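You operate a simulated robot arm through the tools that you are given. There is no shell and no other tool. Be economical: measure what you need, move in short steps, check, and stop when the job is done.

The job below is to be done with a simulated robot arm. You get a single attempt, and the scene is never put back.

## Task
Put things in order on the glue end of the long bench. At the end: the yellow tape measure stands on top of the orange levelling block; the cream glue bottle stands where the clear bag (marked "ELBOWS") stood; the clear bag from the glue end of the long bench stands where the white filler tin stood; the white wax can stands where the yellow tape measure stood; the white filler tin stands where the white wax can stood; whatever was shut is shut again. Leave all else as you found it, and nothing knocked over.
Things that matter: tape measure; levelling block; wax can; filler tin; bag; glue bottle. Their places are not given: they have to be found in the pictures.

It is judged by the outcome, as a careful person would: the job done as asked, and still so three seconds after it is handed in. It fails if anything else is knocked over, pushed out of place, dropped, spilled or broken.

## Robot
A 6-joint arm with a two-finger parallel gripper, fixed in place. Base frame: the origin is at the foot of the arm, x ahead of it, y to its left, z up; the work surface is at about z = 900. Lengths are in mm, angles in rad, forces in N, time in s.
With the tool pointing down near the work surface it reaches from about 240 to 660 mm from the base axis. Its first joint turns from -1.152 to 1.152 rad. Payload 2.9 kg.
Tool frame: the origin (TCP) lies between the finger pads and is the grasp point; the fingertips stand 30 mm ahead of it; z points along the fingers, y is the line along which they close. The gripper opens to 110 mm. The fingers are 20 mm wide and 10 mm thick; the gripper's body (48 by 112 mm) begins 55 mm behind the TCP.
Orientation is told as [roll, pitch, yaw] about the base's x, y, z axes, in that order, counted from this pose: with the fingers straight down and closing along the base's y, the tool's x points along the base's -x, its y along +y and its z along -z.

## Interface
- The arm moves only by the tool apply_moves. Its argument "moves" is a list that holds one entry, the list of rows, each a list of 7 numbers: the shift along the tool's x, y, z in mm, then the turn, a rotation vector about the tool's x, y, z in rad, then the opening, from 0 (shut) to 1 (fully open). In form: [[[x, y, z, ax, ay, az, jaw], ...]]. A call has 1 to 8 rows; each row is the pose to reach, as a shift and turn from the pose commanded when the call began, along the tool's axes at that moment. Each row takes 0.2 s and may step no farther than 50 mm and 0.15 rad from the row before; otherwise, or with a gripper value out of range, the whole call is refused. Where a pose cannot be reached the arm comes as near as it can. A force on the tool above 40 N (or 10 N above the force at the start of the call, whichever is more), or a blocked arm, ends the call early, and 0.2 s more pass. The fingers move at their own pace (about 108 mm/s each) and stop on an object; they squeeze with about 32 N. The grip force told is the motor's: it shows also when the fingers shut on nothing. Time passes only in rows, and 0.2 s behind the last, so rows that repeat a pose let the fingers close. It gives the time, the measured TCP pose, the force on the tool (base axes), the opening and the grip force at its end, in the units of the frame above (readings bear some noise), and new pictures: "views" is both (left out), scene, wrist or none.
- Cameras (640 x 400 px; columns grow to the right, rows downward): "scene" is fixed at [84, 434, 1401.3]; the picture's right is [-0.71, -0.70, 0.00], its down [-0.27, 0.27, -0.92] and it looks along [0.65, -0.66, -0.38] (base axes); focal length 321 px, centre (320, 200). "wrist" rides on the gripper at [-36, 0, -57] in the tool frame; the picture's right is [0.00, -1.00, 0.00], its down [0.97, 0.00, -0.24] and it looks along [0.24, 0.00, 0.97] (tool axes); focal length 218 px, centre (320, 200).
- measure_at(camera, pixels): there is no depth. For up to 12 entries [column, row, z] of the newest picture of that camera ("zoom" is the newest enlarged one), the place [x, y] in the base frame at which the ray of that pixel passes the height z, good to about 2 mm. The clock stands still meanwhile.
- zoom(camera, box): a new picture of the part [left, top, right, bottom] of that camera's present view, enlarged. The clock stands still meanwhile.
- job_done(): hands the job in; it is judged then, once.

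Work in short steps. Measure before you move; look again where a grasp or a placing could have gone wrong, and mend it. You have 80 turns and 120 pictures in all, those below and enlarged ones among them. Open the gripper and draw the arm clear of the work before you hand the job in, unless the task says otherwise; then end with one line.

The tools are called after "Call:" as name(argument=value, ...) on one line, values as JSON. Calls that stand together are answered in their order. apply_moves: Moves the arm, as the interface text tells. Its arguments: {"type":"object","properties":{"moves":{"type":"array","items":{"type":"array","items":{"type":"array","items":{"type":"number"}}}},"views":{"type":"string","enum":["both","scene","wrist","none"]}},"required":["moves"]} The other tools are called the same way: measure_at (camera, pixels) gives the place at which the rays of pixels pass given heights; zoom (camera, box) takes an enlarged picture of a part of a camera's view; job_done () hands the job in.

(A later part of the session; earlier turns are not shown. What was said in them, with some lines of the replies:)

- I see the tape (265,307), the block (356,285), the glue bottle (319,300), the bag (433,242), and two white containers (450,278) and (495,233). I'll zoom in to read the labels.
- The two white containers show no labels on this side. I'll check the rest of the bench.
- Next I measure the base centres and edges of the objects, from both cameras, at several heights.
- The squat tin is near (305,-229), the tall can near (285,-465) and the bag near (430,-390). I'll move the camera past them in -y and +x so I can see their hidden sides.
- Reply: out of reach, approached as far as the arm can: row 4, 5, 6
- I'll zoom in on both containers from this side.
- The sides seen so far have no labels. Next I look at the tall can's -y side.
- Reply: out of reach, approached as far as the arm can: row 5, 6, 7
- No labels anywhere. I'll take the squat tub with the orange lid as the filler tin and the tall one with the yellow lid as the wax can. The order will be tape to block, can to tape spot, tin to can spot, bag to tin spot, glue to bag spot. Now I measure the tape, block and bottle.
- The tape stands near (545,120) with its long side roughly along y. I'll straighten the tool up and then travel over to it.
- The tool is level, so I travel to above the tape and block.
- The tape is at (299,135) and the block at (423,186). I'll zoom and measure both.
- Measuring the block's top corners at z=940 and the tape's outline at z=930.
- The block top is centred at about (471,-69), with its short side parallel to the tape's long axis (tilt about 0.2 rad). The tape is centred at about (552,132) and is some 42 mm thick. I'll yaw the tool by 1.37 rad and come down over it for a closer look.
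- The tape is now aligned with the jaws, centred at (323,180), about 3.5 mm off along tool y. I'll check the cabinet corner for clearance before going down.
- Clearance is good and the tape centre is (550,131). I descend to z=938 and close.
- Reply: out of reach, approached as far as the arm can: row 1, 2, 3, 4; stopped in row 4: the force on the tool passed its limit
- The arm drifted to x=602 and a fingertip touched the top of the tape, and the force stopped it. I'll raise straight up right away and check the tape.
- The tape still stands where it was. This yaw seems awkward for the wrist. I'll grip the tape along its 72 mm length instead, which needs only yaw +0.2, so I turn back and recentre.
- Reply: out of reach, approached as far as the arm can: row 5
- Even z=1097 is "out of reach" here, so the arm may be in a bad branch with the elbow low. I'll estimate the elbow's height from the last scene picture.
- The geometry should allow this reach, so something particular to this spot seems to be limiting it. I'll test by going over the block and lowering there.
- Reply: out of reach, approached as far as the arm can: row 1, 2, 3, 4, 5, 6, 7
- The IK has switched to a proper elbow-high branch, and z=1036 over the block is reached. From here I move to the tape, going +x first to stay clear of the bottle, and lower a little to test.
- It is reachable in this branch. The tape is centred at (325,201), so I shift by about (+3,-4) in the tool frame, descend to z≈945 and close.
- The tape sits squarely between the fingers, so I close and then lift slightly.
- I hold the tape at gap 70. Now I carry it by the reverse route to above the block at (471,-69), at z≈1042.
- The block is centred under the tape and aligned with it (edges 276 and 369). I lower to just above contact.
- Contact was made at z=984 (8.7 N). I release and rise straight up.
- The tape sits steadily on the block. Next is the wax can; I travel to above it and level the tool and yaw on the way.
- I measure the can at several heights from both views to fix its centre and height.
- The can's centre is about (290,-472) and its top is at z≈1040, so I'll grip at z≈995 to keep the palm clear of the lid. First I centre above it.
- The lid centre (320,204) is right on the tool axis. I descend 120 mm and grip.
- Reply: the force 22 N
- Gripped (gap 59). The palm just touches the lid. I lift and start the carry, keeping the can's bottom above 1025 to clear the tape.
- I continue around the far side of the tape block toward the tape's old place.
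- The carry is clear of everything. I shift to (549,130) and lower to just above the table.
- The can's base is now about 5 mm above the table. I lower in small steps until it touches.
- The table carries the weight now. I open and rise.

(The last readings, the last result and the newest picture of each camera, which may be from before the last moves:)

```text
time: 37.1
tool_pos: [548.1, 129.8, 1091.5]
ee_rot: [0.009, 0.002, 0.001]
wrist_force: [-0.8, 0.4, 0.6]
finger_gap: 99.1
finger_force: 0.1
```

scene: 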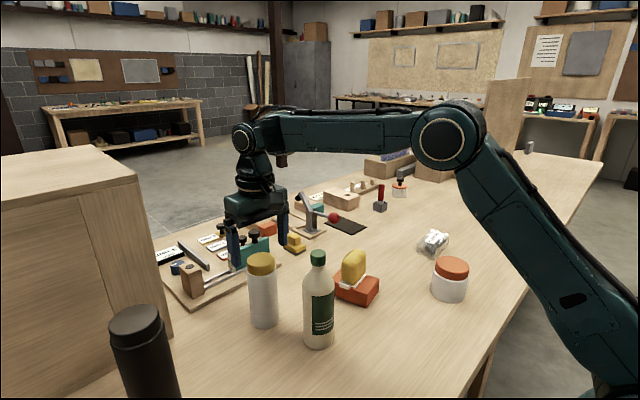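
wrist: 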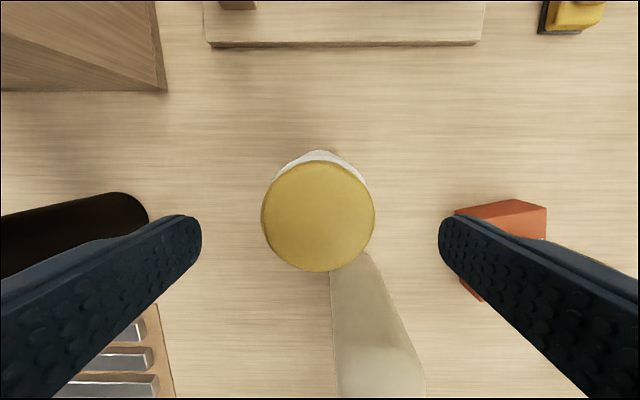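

The wax can stands at the tape's old place. Now to the filler tin, going first along -y to keep away from the bottle.

Call:
apply_moves(moves=[[[0, -45, 0, 0, 0, 0, 1], [0, -90, 0, 0, 0, 0, 1], [5, -135, 0, 0, 0, 0, 1], [20, -180, 0, 0, 0, 0, 1], [50, -215, 0, 0, 0, 0, 1], [85, -245, 0, 0, 0, 0, 1], [122, -275, 0, 0, 0, 0, 1], [160, -305, 0, 0, 0, 0, 1]]], views="none")

Call:
apply_moves(moves=[[[40, -25, 0, 0, 0, 0, 1], [80, -50, 0, 0, 0, 0, 1], [83, -54, 0, 0, 0, 0, 1], [83, -54, 0, 0, 0, 0, 1]]], views="both")

```text
time: 38.9
tool_pos: [389.8, -176.1, 1092.0]
ee_rot: [0.008, 0.001, 0.003]
wrist_force: [0.3, 0.4, 0.1]
finger_gap: 109.9
finger_force: 0.1
```

```text
time: 39.9
tool_pos: [304.9, -230.6, 1089.0]
ee_rot: [0.009, 0.001, 0.0]
wrist_force: [0.0, 0.3, -0.1]
finger_gap: 109.9
finger_force: 0.0
```

scene: 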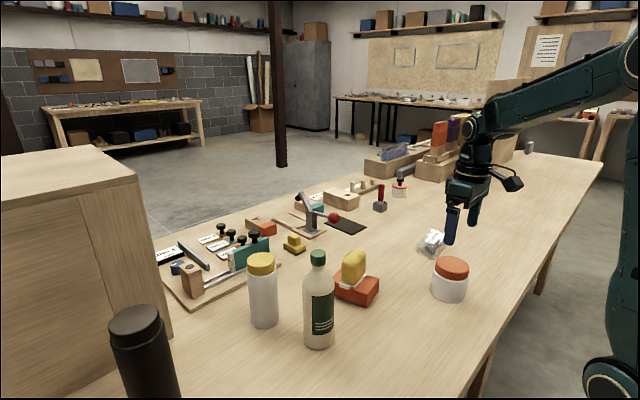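
wrist: 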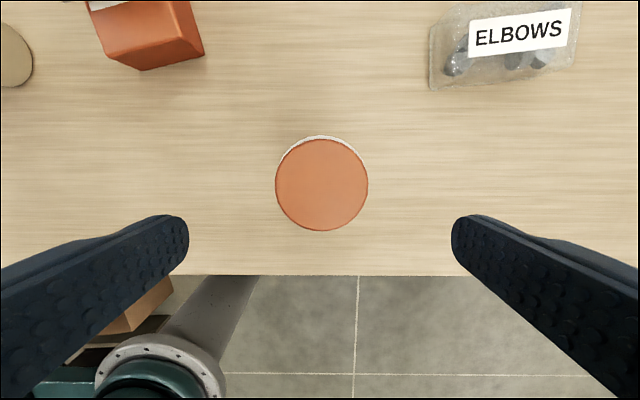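

The lid centre is (321,184), so the tin is about 7 mm further in +x, at roughly (312,-231). I correct and descend to z≈945.

Call:
apply_moves(moves=[[[-6, -1, 40, 0, 0, 0, 1], [-6, -1, 70, 0, 0, 0, 1], [-6, -1, 70, 0, 0, 0, 1]]], views="wrist")

```text
time: 40.7
tool_pos: [312.6, -229.4, 1017.9]
ee_rot: [0.01, 0.0, 0.0]
wrist_force: [-0.1, -0.2, -0.2]
finger_gap: 110.1
finger_force: 0.1
```

wrist: 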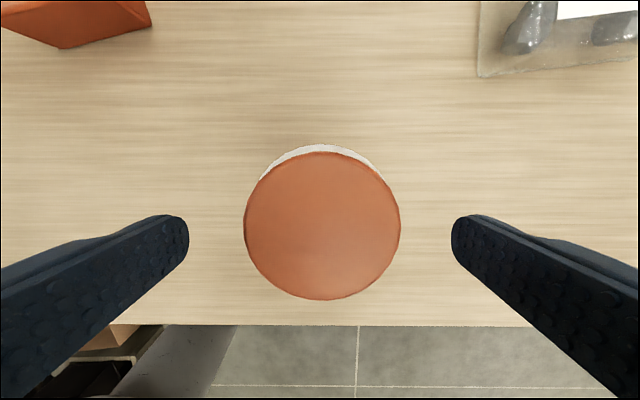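

Centred exactly. I descend to 945 and grip.

Call:
apply_moves(moves=[[[0, 0, 40, 0, 0, 0, 1], [0, 0, 72, 0, 0, 0, 1], [0, 0, 72, 0, 0, 0, 0.75], [0, 0, 72, 0, 0, 0, 0.5], [0, 0, 72, 0, 0, 0, 0.5], [0, 0, 72, 0, 0, 0, 0.5]]], views="wrist")

```text
time: 42.1
tool_pos: [313.7, -229.1, 946.8]
ee_rot: [0.008, 0.001, 0.0]
wrist_force: [0.2, -1.1, -0.3]
finger_gap: 78.2
finger_force: 32.0
```

wrist: 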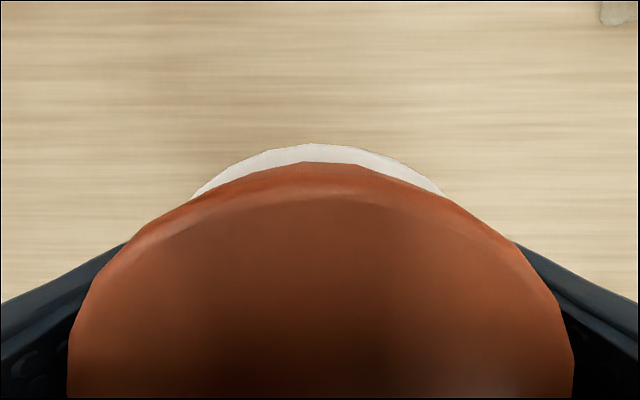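

Gripped at gap 78; the tin's place is (313,-230). I lift and carry it to the wax can's old place (290,-471).

Call:
apply_moves(moves=[[[0, 0, -40, 0, 0, 0, 0.5], [0, -20, -70, 0, 0, 0, 0.5], [5, -65, -70, 0, 0, 0, 0.5], [10, -110, -70, 0, 0, 0, 0.5], [15, -155, -70, 0, 0, 0, 0.5], [20, -200, -70, 0, 0, 0, 0.5], [23, -242, -70, 0, 0, 0, 0.5], [23, -242, -70, 0, 0, 0, 0.5]]], views="scene")

```text
time: 43.9
tool_pos: [287.9, -470.9, 1016.4]
ee_rot: [0.009, 0.002, 0.001]
wrist_force: [-0.3, 0.7, -3.0]
finger_gap: 78.4
finger_force: 32.1
```

scene: 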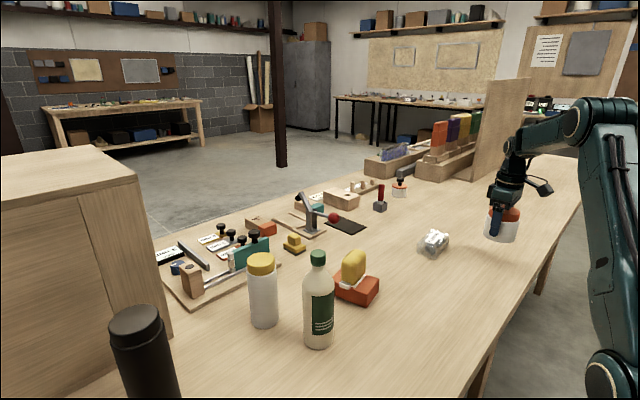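

The tin is over the place, so I lower it. Contact should come at TCP z≈946.

Call:
apply_moves(moves=[[[-1, 0, 35, 0, 0, 0, 0.5], [-1, 0, 60, 0, 0, 0, 0.5], [-1, 0, 66, 0, 0, 0, 0.5], [-1, 0, 68, 0, 0, 0, 0.5], [-1, 0, 70, 0, 0, 0, 0.5], [-1, 0, 70, 0, 0, 0, 0.5]]], views="none")

```text
time: 45.3
tool_pos: [291.3, -470.1, 946.3]
ee_rot: [0.004, 0.0, 0.003]
wrist_force: [-2.6, 6.3, 16.4]
finger_gap: 78.7
finger_force: 32.2
```

Contact is made. I release and rise.

Call:
apply_moves(moves=[[[0, 0, -1, 0, 0, 0, 0.6], [0, 0, -1, 0, 0, 0, 0.8], [0, 0, -1, 0, 0, 0, 1], [0, 0, -1, 0, 0, 0, 1], [0, 0, -40, 0, 0, 0, 1], [0, 0, -80, 0, 0, 0, 1], [0, 0, -120, 0, 0, 0, 1]]], views="wrist")

```text
time: 46.9
tool_pos: [290.3, -471.3, 1065.2]
ee_rot: [0.01, 0.002, 0.0]
wrist_force: [0.9, 0.7, -0.5]
finger_gap: 110.0
finger_force: 0.1
```

wrist: 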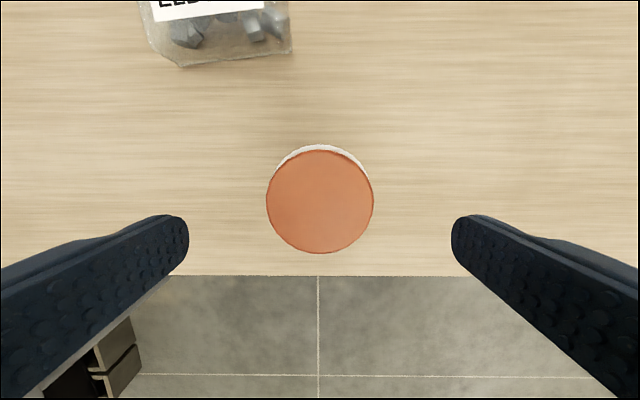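

The tin is placed. Next I move to above the bag.

Call:
apply_moves(moves=[[[-40, 24, 0, 0, 0, 0, 1], [-80, 48, 0, 0, 0, 0, 1], [-120, 72, 0, 0, 0, 0, 1], [-139, 82, 0, 0, 0, 0, 1], [-139, 82, 0, 0, 0, 0, 1]]], views="both")

Call:
zoom(camera="scene", box=[400, 210, 470, 265])

Call:
zoom(camera="wrist", box=[220, 120, 420, 270])

```text
time: 48.1
tool_pos: [428.8, -389.6, 1064.2]
ee_rot: [0.009, -0.001, -0.001]
wrist_force: [-0.4, -0.5, 0.8]
finger_gap: 109.9
finger_force: 0.1
```

scene: 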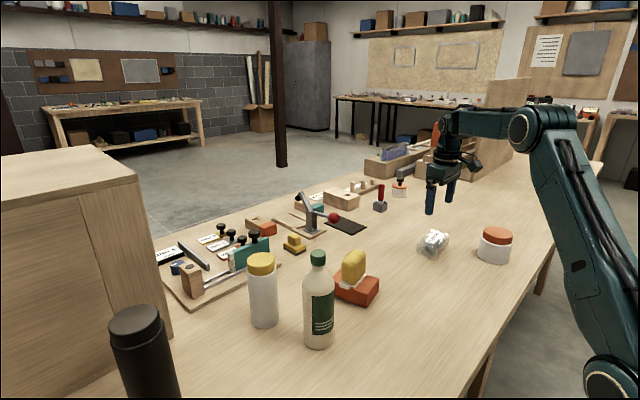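
wrist: 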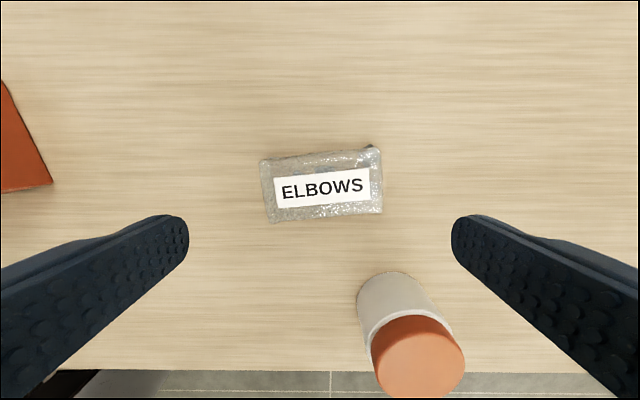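

```text
7.27 times, centred on (435, 238) of scene
```

zoom: 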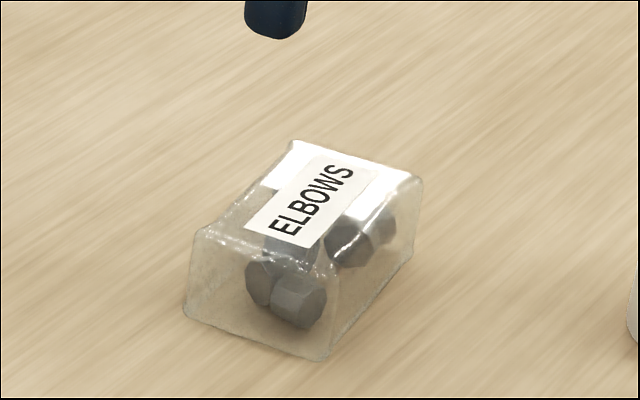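

```text
2.67 times, centred on (320, 195) of wrist
```

zoom: 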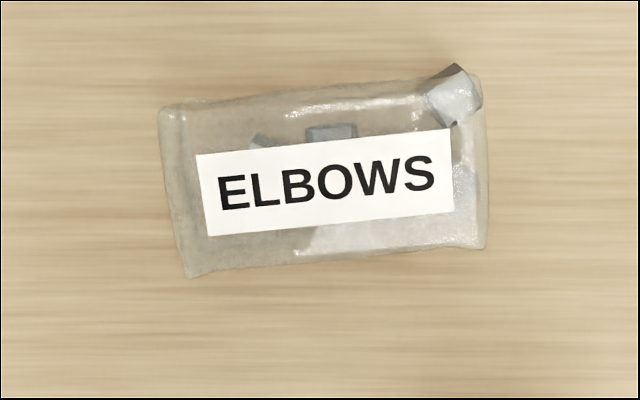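

The bag is about 115×60 mm, centred at about (427,-392), with its long axis tilted about 0.09 rad. I yaw to -1.48 to grip across the short side.

Call:
apply_moves(moves=[[[1, -1, 0, 0, 0, 0.14, 0.9], [2, -2, 0, 0, 0, 0.28, 0.9], [2, -3, 0, 0, 0, 0.42, 0.9], [2, -3, 0, 0, 0, 0.56, 0.9], [2, -3, 0, 0, 0, 0.7, 0.9], [2, -3, 0, 0, 0, 0.84, 0.9], [2, -3, 0, 0, 0, 0.98, 0.9], [2, -3, 0, 0, 0, 1.12, 0.9]]], views="none")

Call:
apply_moves(moves=[[[0, 0, 0, 0, 0, 0.12, 0.9], [0, 0, 20, 0, 0, 0.24, 0.9], [0, 0, 50, 0, 0, 0.36, 0.9], [0, 0, 50, 0, 0, 0.36, 0.9]]], views="wrist")

```text
time: 49.9
tool_pos: [427.8, -392.2, 1066.0]
ee_rot: [0.003, 0.006, -1.123]
wrist_force: [0.0, -0.9, -0.1]
finger_gap: 98.8
finger_force: 0.1
```

```text
time: 50.9
tool_pos: [428.6, -392.4, 1015.4]
ee_rot: [0.001, 0.009, -1.481]
wrist_force: [0.0, 0.6, 0.9]
finger_gap: 99.1
finger_force: 0.0
```

wrist: 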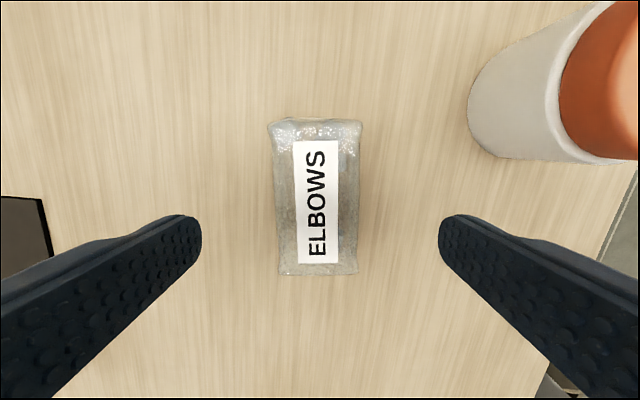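

The bag is aligned and centred within 3 mm. I shift +2 in y, descend to z≈935 and close.

Call:
apply_moves(moves=[[[0, 2, 40, 0, 0, 0, 0.9], [0, 2, 70, 0, 0, 0, 0.9], [0, 2, 81, 0, 0, 0, 0.9], [0, 2, 81, 0, 0, 0, 0.7], [0, 2, 81, 0, 0, 0, 0.5], [0, 2, 81, 0, 0, 0, 0.4], [0, 2, 81, 0, 0, 0, 0.4]]], views="wrist")

```text
time: 52.5
tool_pos: [428.6, -390.8, 933.4]
ee_rot: [0.0, 0.008, -1.48]
wrist_force: [-0.1, -0.4, 0.1]
finger_gap: 59.5
finger_force: 32.1
```

wrist: 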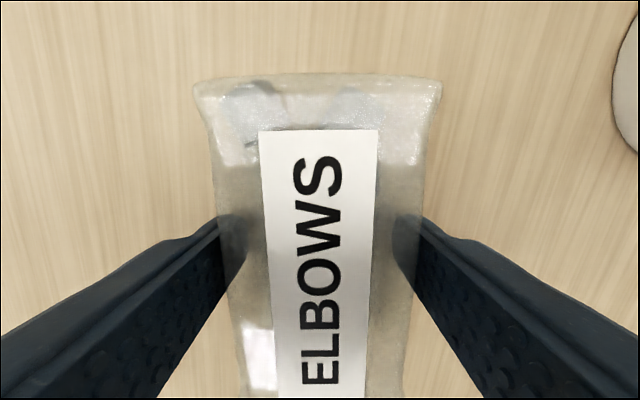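

The bag is gripped. I lift it, check it is held, and carry it to the tin's old place (313,-230).

Call:
apply_moves(moves=[[[0, 0, -35, 0, 0, 0, 0.4], [0, 0, -70, 0, 0, 0, 0.4], [35, -20, -70, 0, 0, 0, 0.4], [70, -41, -70, 0, 0, 0, 0.4], [105, -62, -70, 0, 0, 0, 0.4], [140, -83, -70, 0, 0, 0, 0.4], [171, -101, -70, 0, 0, 0, 0.4], [171, -101, -70, 0, 0, 0, 0.4]]], views="both")

```text
time: 54.3
tool_pos: [312.0, -232.2, 1007.4]
ee_rot: [0.001, 0.008, -1.479]
wrist_force: [0.5, 0.3, -1.4]
finger_gap: 59.8
finger_force: 31.6
```

scene: 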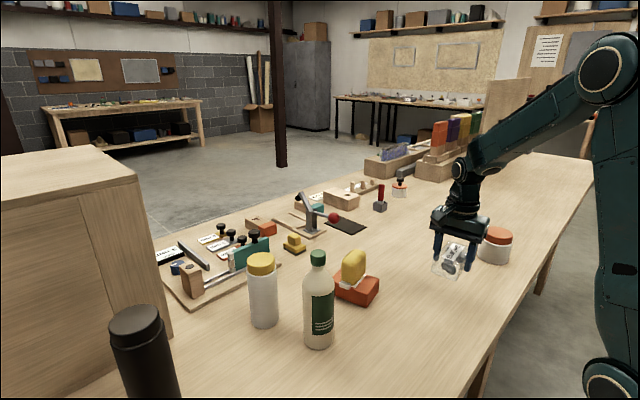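
wrist: 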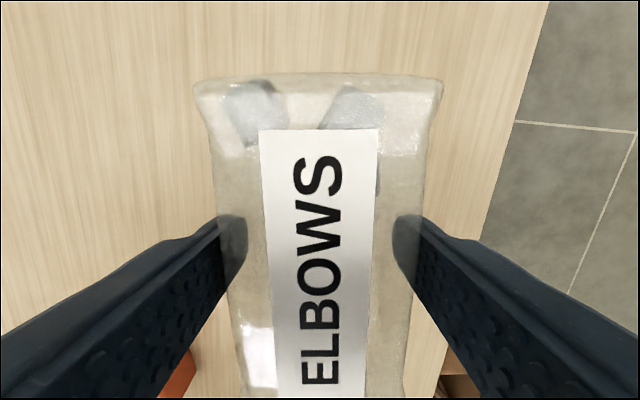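

The bag is held and over the place. I lower to z≈933.

Call:
apply_moves(moves=[[[2, 0, 35, 0, 0, 0, 0.4], [2, 0, 60, 0, 0, 0, 0.4], [2, 0, 69, 0, 0, 0, 0.4], [2, 0, 72, 0, 0, 0, 0.4], [2, 0, 73, 0, 0, 0, 0.4], [2, 0, 73, 0, 0, 0, 0.4]]], views="none")

```text
time: 55.7
tool_pos: [313.1, -228.0, 934.7]
ee_rot: [0.001, 0.007, -1.479]
wrist_force: [-1.2, 2.5, 16.2]
finger_gap: 59.6
finger_force: 31.9
```

The bag touches the table (16 N). I release and rise.

Call:
apply_moves(moves=[[[0, 0, -1, 0, 0, 0, 0.6], [0, 0, -1, 0, 0, 0, 0.8], [0, 0, -1, 0, 0, 0, 0.85], [0, 0, -40, 0, 0, 0, 0.85], [0, 0, -80, 0, 0, 0, 0.85], [0, 0, -125, 0, 0, 0, 0.85], [0, 0, -165, 0, 0, 0, 0.85]]], views="both")

```text
time: 57.3
tool_pos: [315.9, -228.0, 1098.0]
ee_rot: [0.001, 0.008, -1.48]
wrist_force: [0.8, 1.0, 0.5]
finger_gap: 93.8
finger_force: 0.1
```

scene: 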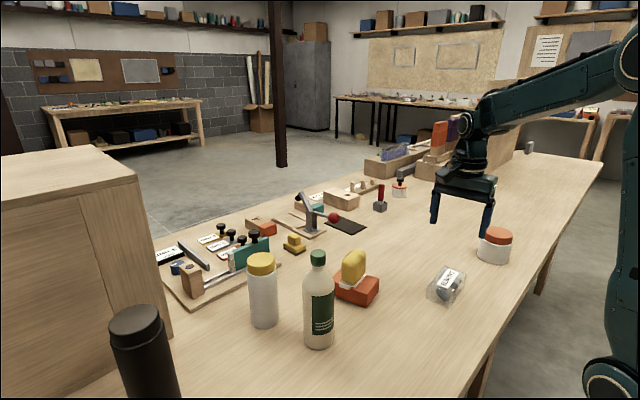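
wrist: 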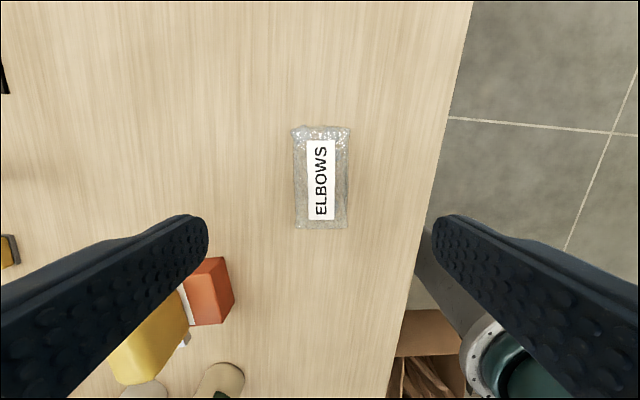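

The bag is placed. For the glue bottle (cap top near z 1090) I plan to grip the cap from above. I rise, turn back to yaw 0, and go over it to measure.

Call:
apply_moves(moves=[[[0, 0, -45, 0, 0, -0.14, 0.8], [30, 15, -75, 0, 0, -0.28, 0.8], [75, 35, -75, 0, 0, -0.42, 0.8], [118, 56, -75, 0, 0, -0.56, 0.8], [162, 77, -75, 0, 0, -0.7, 0.8], [206, 98, -75, 0, 0, -0.84, 0.8], [250, 119, -75, 0, 0, -0.98, 0.8], [294, 140, -75, 0, 0, -1.12, 0.8]]], views="none")

Call:
apply_moves(moves=[[[0, 0, 0, 0, 0, -0.14, 0.8], [0, 0, 0, 0, 0, -0.28, 0.8], [0, 0, 0, 0, 0, -0.36, 0.8], [0, 0, 0, 0, 0, -0.36, 0.8]]], views="both")

```text
time: 59.1
tool_pos: [425.9, 77.0, 1175.6]
ee_rot: [0.008, 0.004, -0.36]
wrist_force: [0.4, 0.5, 0.4]
finger_gap: 88.0
finger_force: 0.1
```

```text
time: 60.1
tool_pos: [426.1, 75.6, 1175.4]
ee_rot: [0.01, 0.001, 0.002]
wrist_force: [0.1, 0.1, -0.5]
finger_gap: 88.3
finger_force: 0.0
```

scene: 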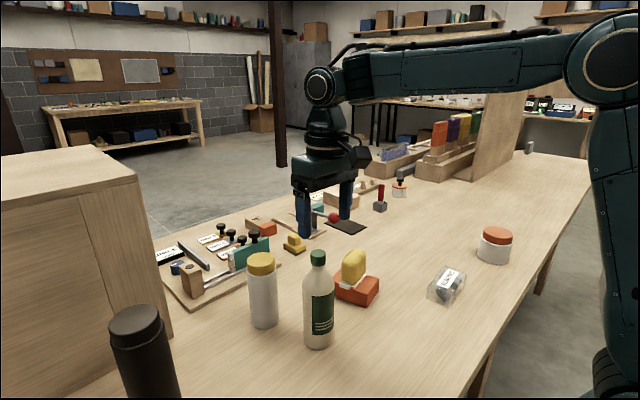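
wrist: 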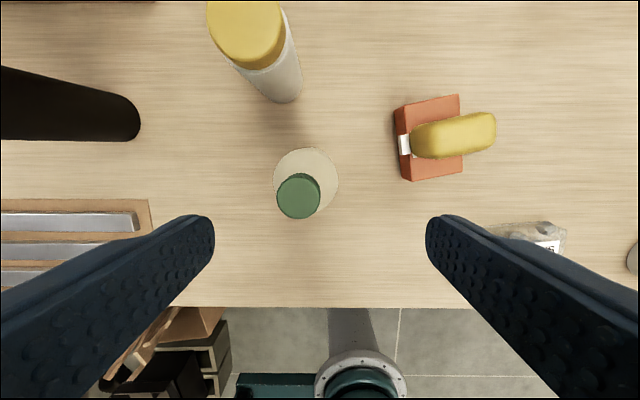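

I measure the cap top from both cameras.

Call:
zoom(camera="scene", box=[285, 240, 355, 355])

Call:
measure_at(camera="wrist", pixels=[[298.5, 195, 1070], [298.5, 195, 1085], [298.5, 195, 1100], [277, 195, 1085], [320, 195, 1085]])

Call:
measure_at(camera="scene", pixels=[[317.5, 252.5, 1070], [317.5, 252.5, 1085], [317.5, 252.5, 1100], [319, 349, 900], [303.5, 340, 900], [334, 340, 900]])

```text
3.48 times, centred on (320, 298) of scene
```

zoom: 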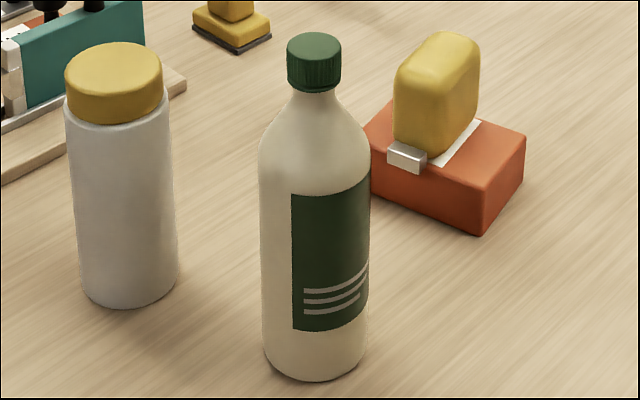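

```text
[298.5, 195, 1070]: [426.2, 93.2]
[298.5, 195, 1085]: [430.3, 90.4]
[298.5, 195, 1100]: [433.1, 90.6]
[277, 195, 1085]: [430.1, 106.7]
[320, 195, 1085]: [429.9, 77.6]
```

```text
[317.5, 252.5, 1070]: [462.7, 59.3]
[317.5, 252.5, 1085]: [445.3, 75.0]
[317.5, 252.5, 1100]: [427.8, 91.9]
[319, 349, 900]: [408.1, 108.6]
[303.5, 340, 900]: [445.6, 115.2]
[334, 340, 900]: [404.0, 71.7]
```

The cap top is at about (431,90,1098), and the cap spans roughly z 1071–1098. I centre on it with jaws at 60 mm and come partway down.

Call:
apply_moves(moves=[[[-5, 15, 0, 0, 0, 0, 0.55], [-5, 15, 20, 0, 0, 0, 0.55], [-5, 15, 35, 0, 0, 0, 0.55], [-5, 15, 35, 0, 0, 0, 0.55]]], views="wrist")

```text
time: 61.1
tool_pos: [432.0, 92.0, 1140.0]
ee_rot: [0.009, -0.001, 0.0]
wrist_force: [0.2, 0.6, -0.2]
finger_gap: 60.8
finger_force: 0.2
```

wrist: 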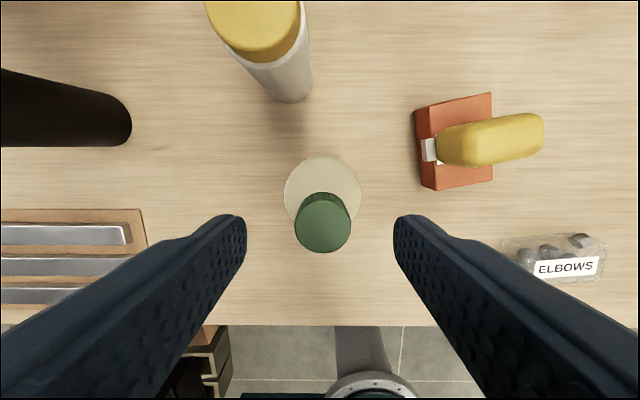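

The cap is centred at (323,222), within 1.5 mm. I descend 48 mm and close on the cap.

Call:
apply_moves(moves=[[[0, -1, 30, 0, 0, 0, 0.55], [0, -1, 49, 0, 0, 0, 0.55], [0, -1, 49, 0, 0, 0, 0.35], [0, -1, 49, 0, 0, 0, 0.15], [0, -1, 49, 0, 0, 0, 0.1], [0, -1, 49, 0, 0, 0, 0.1]]], views="both")

Call:
zoom(camera="scene", box=[270, 220, 380, 355])

```text
time: 62.5
tool_pos: [432.6, 89.3, 1091.6]
ee_rot: [0.008, -0.003, 0.0]
wrist_force: [-1.7, 1.5, 9.8]
finger_gap: 27.9
finger_force: 31.8
```

scene: 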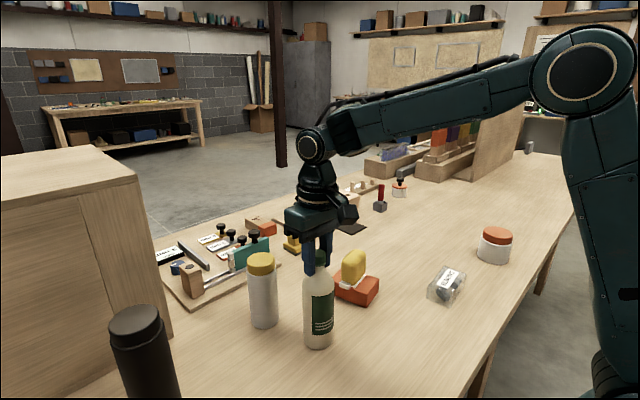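
wrist: 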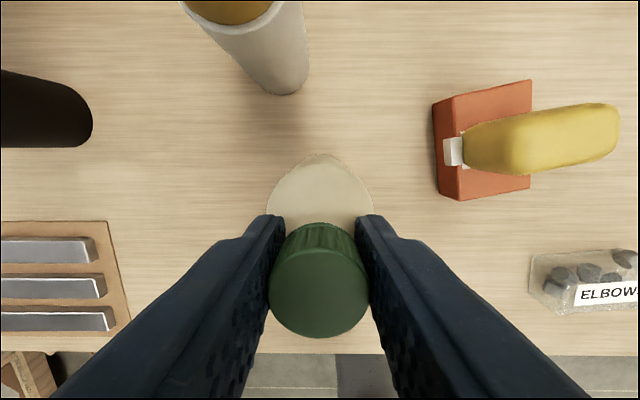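

```text
2.96 times, centred on (325, 288) of scene
```

zoom: 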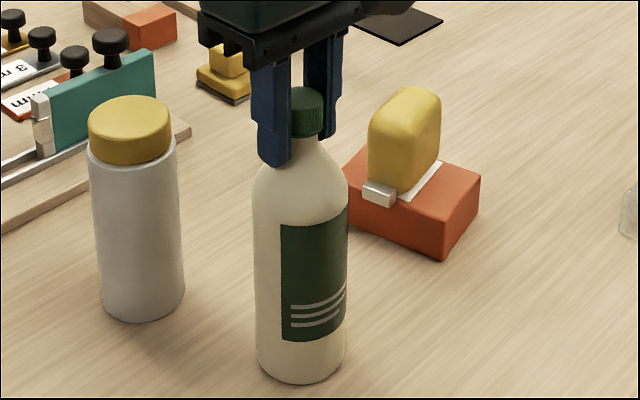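

The cap is gripped (gap 27.9). I lift a little and check that the bottle comes along straight.

Call:
apply_moves(moves=[[[0, 0, -15, 0, 0, 0, 0.1], [0, 0, -35, 0, 0, 0, 0.1], [0, 0, -50, 0, 0, 0, 0.1], [0, 0, -65, 0, 0, 0, 0.1], [0, 0, -65, 0, 0, 0, 0.1]]], views="both")

```text
time: 63.7
tool_pos: [432.7, 90.4, 1157.1]
ee_rot: [0.009, 0.002, -0.002]
wrist_force: [-0.9, 0.0, -3.9]
finger_gap: 27.3
finger_force: 31.7
```

scene: 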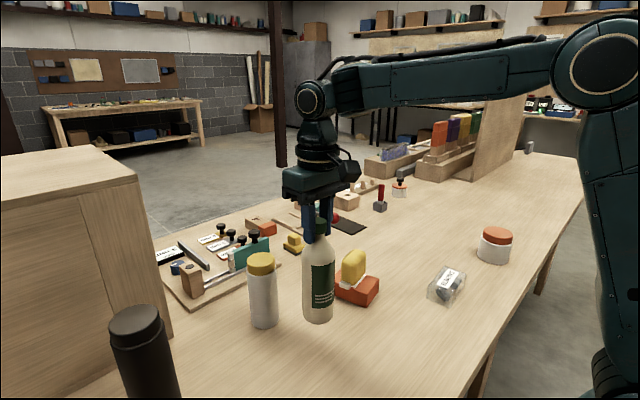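
wrist: 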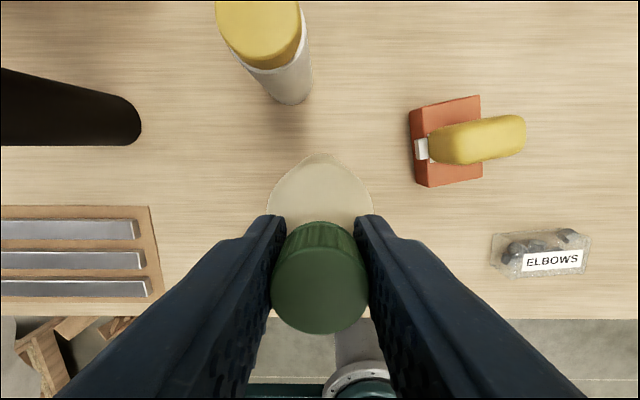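

The bottle hangs straight. I carry it along the near side, x≈360, past the tape block.

Call:
apply_moves(moves=[[[22, -25, 0, 0, 0, 0, 0.1], [50, -58, 0, 0, 0, 0, 0.1], [70, -97, 0, 0, 0, 0, 0.1], [78, -140, 0, 0, 0, 0, 0.1], [75, -184, 0, 0, 0, 0, 0.1], [65, -228, 0, 0, 0, 0, 0.1], [50, -270, 0, 0, 0, 0, 0.1], [35, -310, 0, 0, 0, 0, 0.1]]], views="scene")

```text
time: 65.5
tool_pos: [394.0, -220.3, 1154.6]
ee_rot: [0.01, 0.0, 0.001]
wrist_force: [0.2, -0.2, -3.6]
finger_gap: 26.9
finger_force: 32.5
```

scene: 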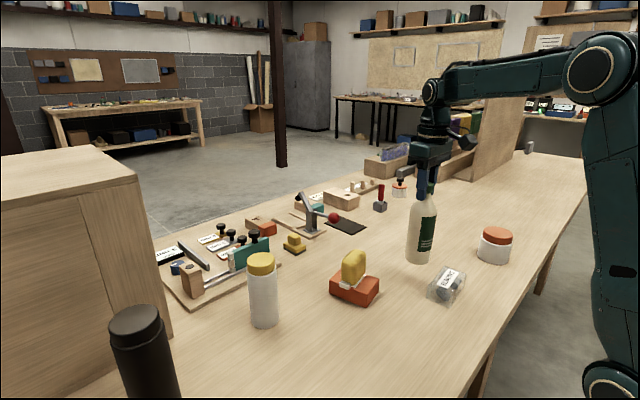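

The grip holds. I continue to the bag's old place (431,-391), lowering gradually.

Call:
apply_moves(moves=[[[-8, -40, 0, 0, 0, 0, 0.1], [-17, -80, 5, 0, 0, 0, 0.1], [-26, -120, 15, 0, 0, 0, 0.1], [-36, -155, 28, 0, 0, 0, 0.1], [-37, -171, 40, 0, 0, 0, 0.1], [-37, -171, 45, 0, 0, 0, 0.1], [-37, -171, 45, 0, 0, 0, 0.1]]], views="both")

```text
time: 67.1
tool_pos: [433.5, -390.1, 1108.0]
ee_rot: [0.007, 0.0, 0.0]
wrist_force: [-0.6, 0.3, -3.6]
finger_gap: 27.1
finger_force: 31.7
```

scene: 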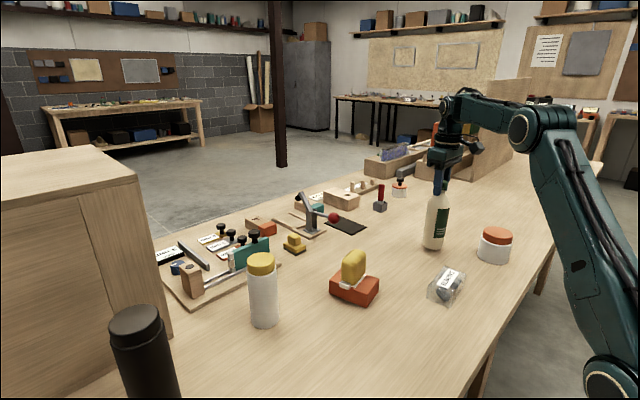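
wrist: 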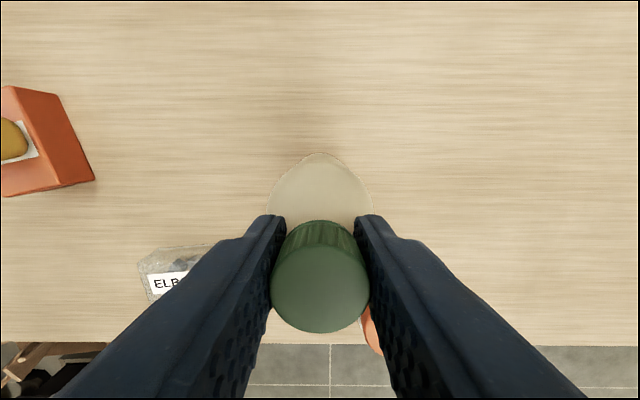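

The bottle is above the place with no visible slip. I lower in small steps until it touches (about z 1091).

Call:
apply_moves(moves=[[[2, -1, 8, 0, 0, 0, 0.1], [2, -1, 12, 0, 0, 0, 0.1], [2, -1, 14, 0, 0, 0, 0.1], [2, -1, 16, 0, 0, 0, 0.1], [2, -1, 17, 0, 0, 0, 0.1], [2, -1, 17, 0, 0, 0, 0.1]]], views="none")

```text
time: 68.5
tool_pos: [431.1, -391.6, 1094.1]
ee_rot: [0.004, -0.002, 0.002]
wrist_force: [-3.2, 4.6, 27.3]
finger_gap: 27.2
finger_force: 32.1
```

The bottle is firmly down. I ease up 2 mm, release and rise.

Call:
apply_moves(moves=[[[0, 0, -2, 0, 0, 0, 0.1], [0, 0, -2, 0, 0, 0, 0.3], [0, 0, -2, 0, 0, 0, 0.55], [0, 0, -2, 0, 0, 0, 0.6], [0, 0, -25, 0, 0, 0, 0.6], [10, 0, -55, 0, 0, 0, 0.6], [30, 20, -75, 0, 0, 0, 0.6]]], views="both")

```text
time: 70.1
tool_pos: [399.8, -373.3, 1164.7]
ee_rot: [0.006, 0.001, 0.001]
wrist_force: [0.1, -0.9, 0.6]
finger_gap: 66.0
finger_force: 0.0
out of reach, approached as far as the arm can: row 6
```

scene: 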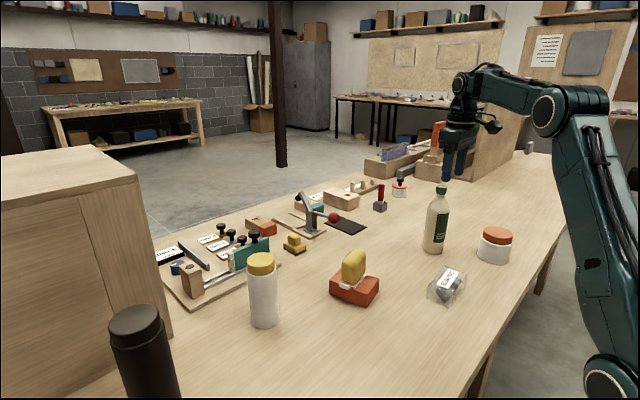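
wrist: 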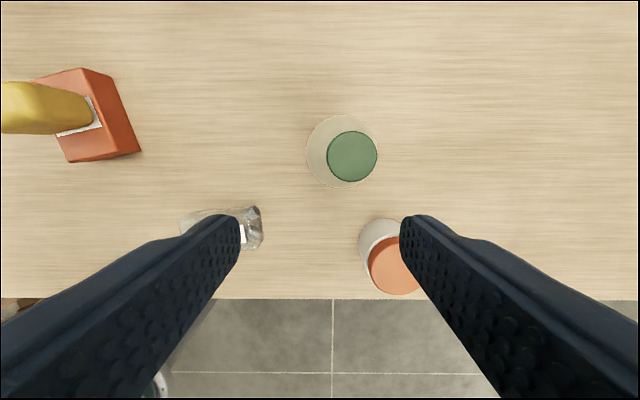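

All five objects are in place and standing. I draw the arm up and clear, opening the gripper.

Call:
apply_moves(moves=[[[15, 30, -25, 0, 0, 0, 0.8], [30, 60, -50, 0, 0, 0, 1], [45, 90, -75, 0, 0, 0, 1], [50, 120, -85, 0, 0, 0, 1], [50, 120, -85, 0, 0, 0, 1]]], views="both")

```text
time: 71.3
tool_pos: [350.0, -253.9, 1253.1]
ee_rot: [0.007, 0.002, 0.0]
wrist_force: [-0.3, 0.0, -0.5]
finger_gap: 110.1
finger_force: 0.1
```

scene: 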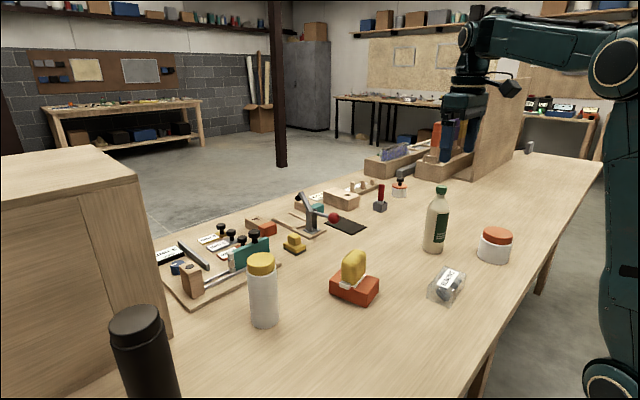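
wrist: 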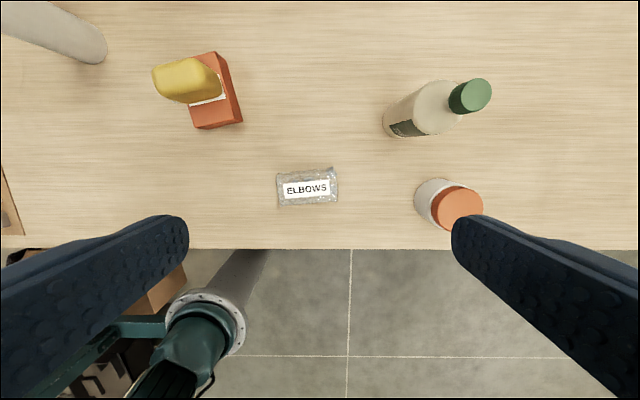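

Everything is in place and upright, and the arm is clear, so I hand the job in.

Call:
job_done()

```text
The job is handed in.
```

The job is handed in: tape on the levelling block, wax can at the tape's place, filler tin at the can's, bag at the tin's, glue bottle at the bag's. Nothing was knocked over, but neither white container had a label, so I took the orange-lidded tub as the filler tin and the yellow-lidded one as the wax can.
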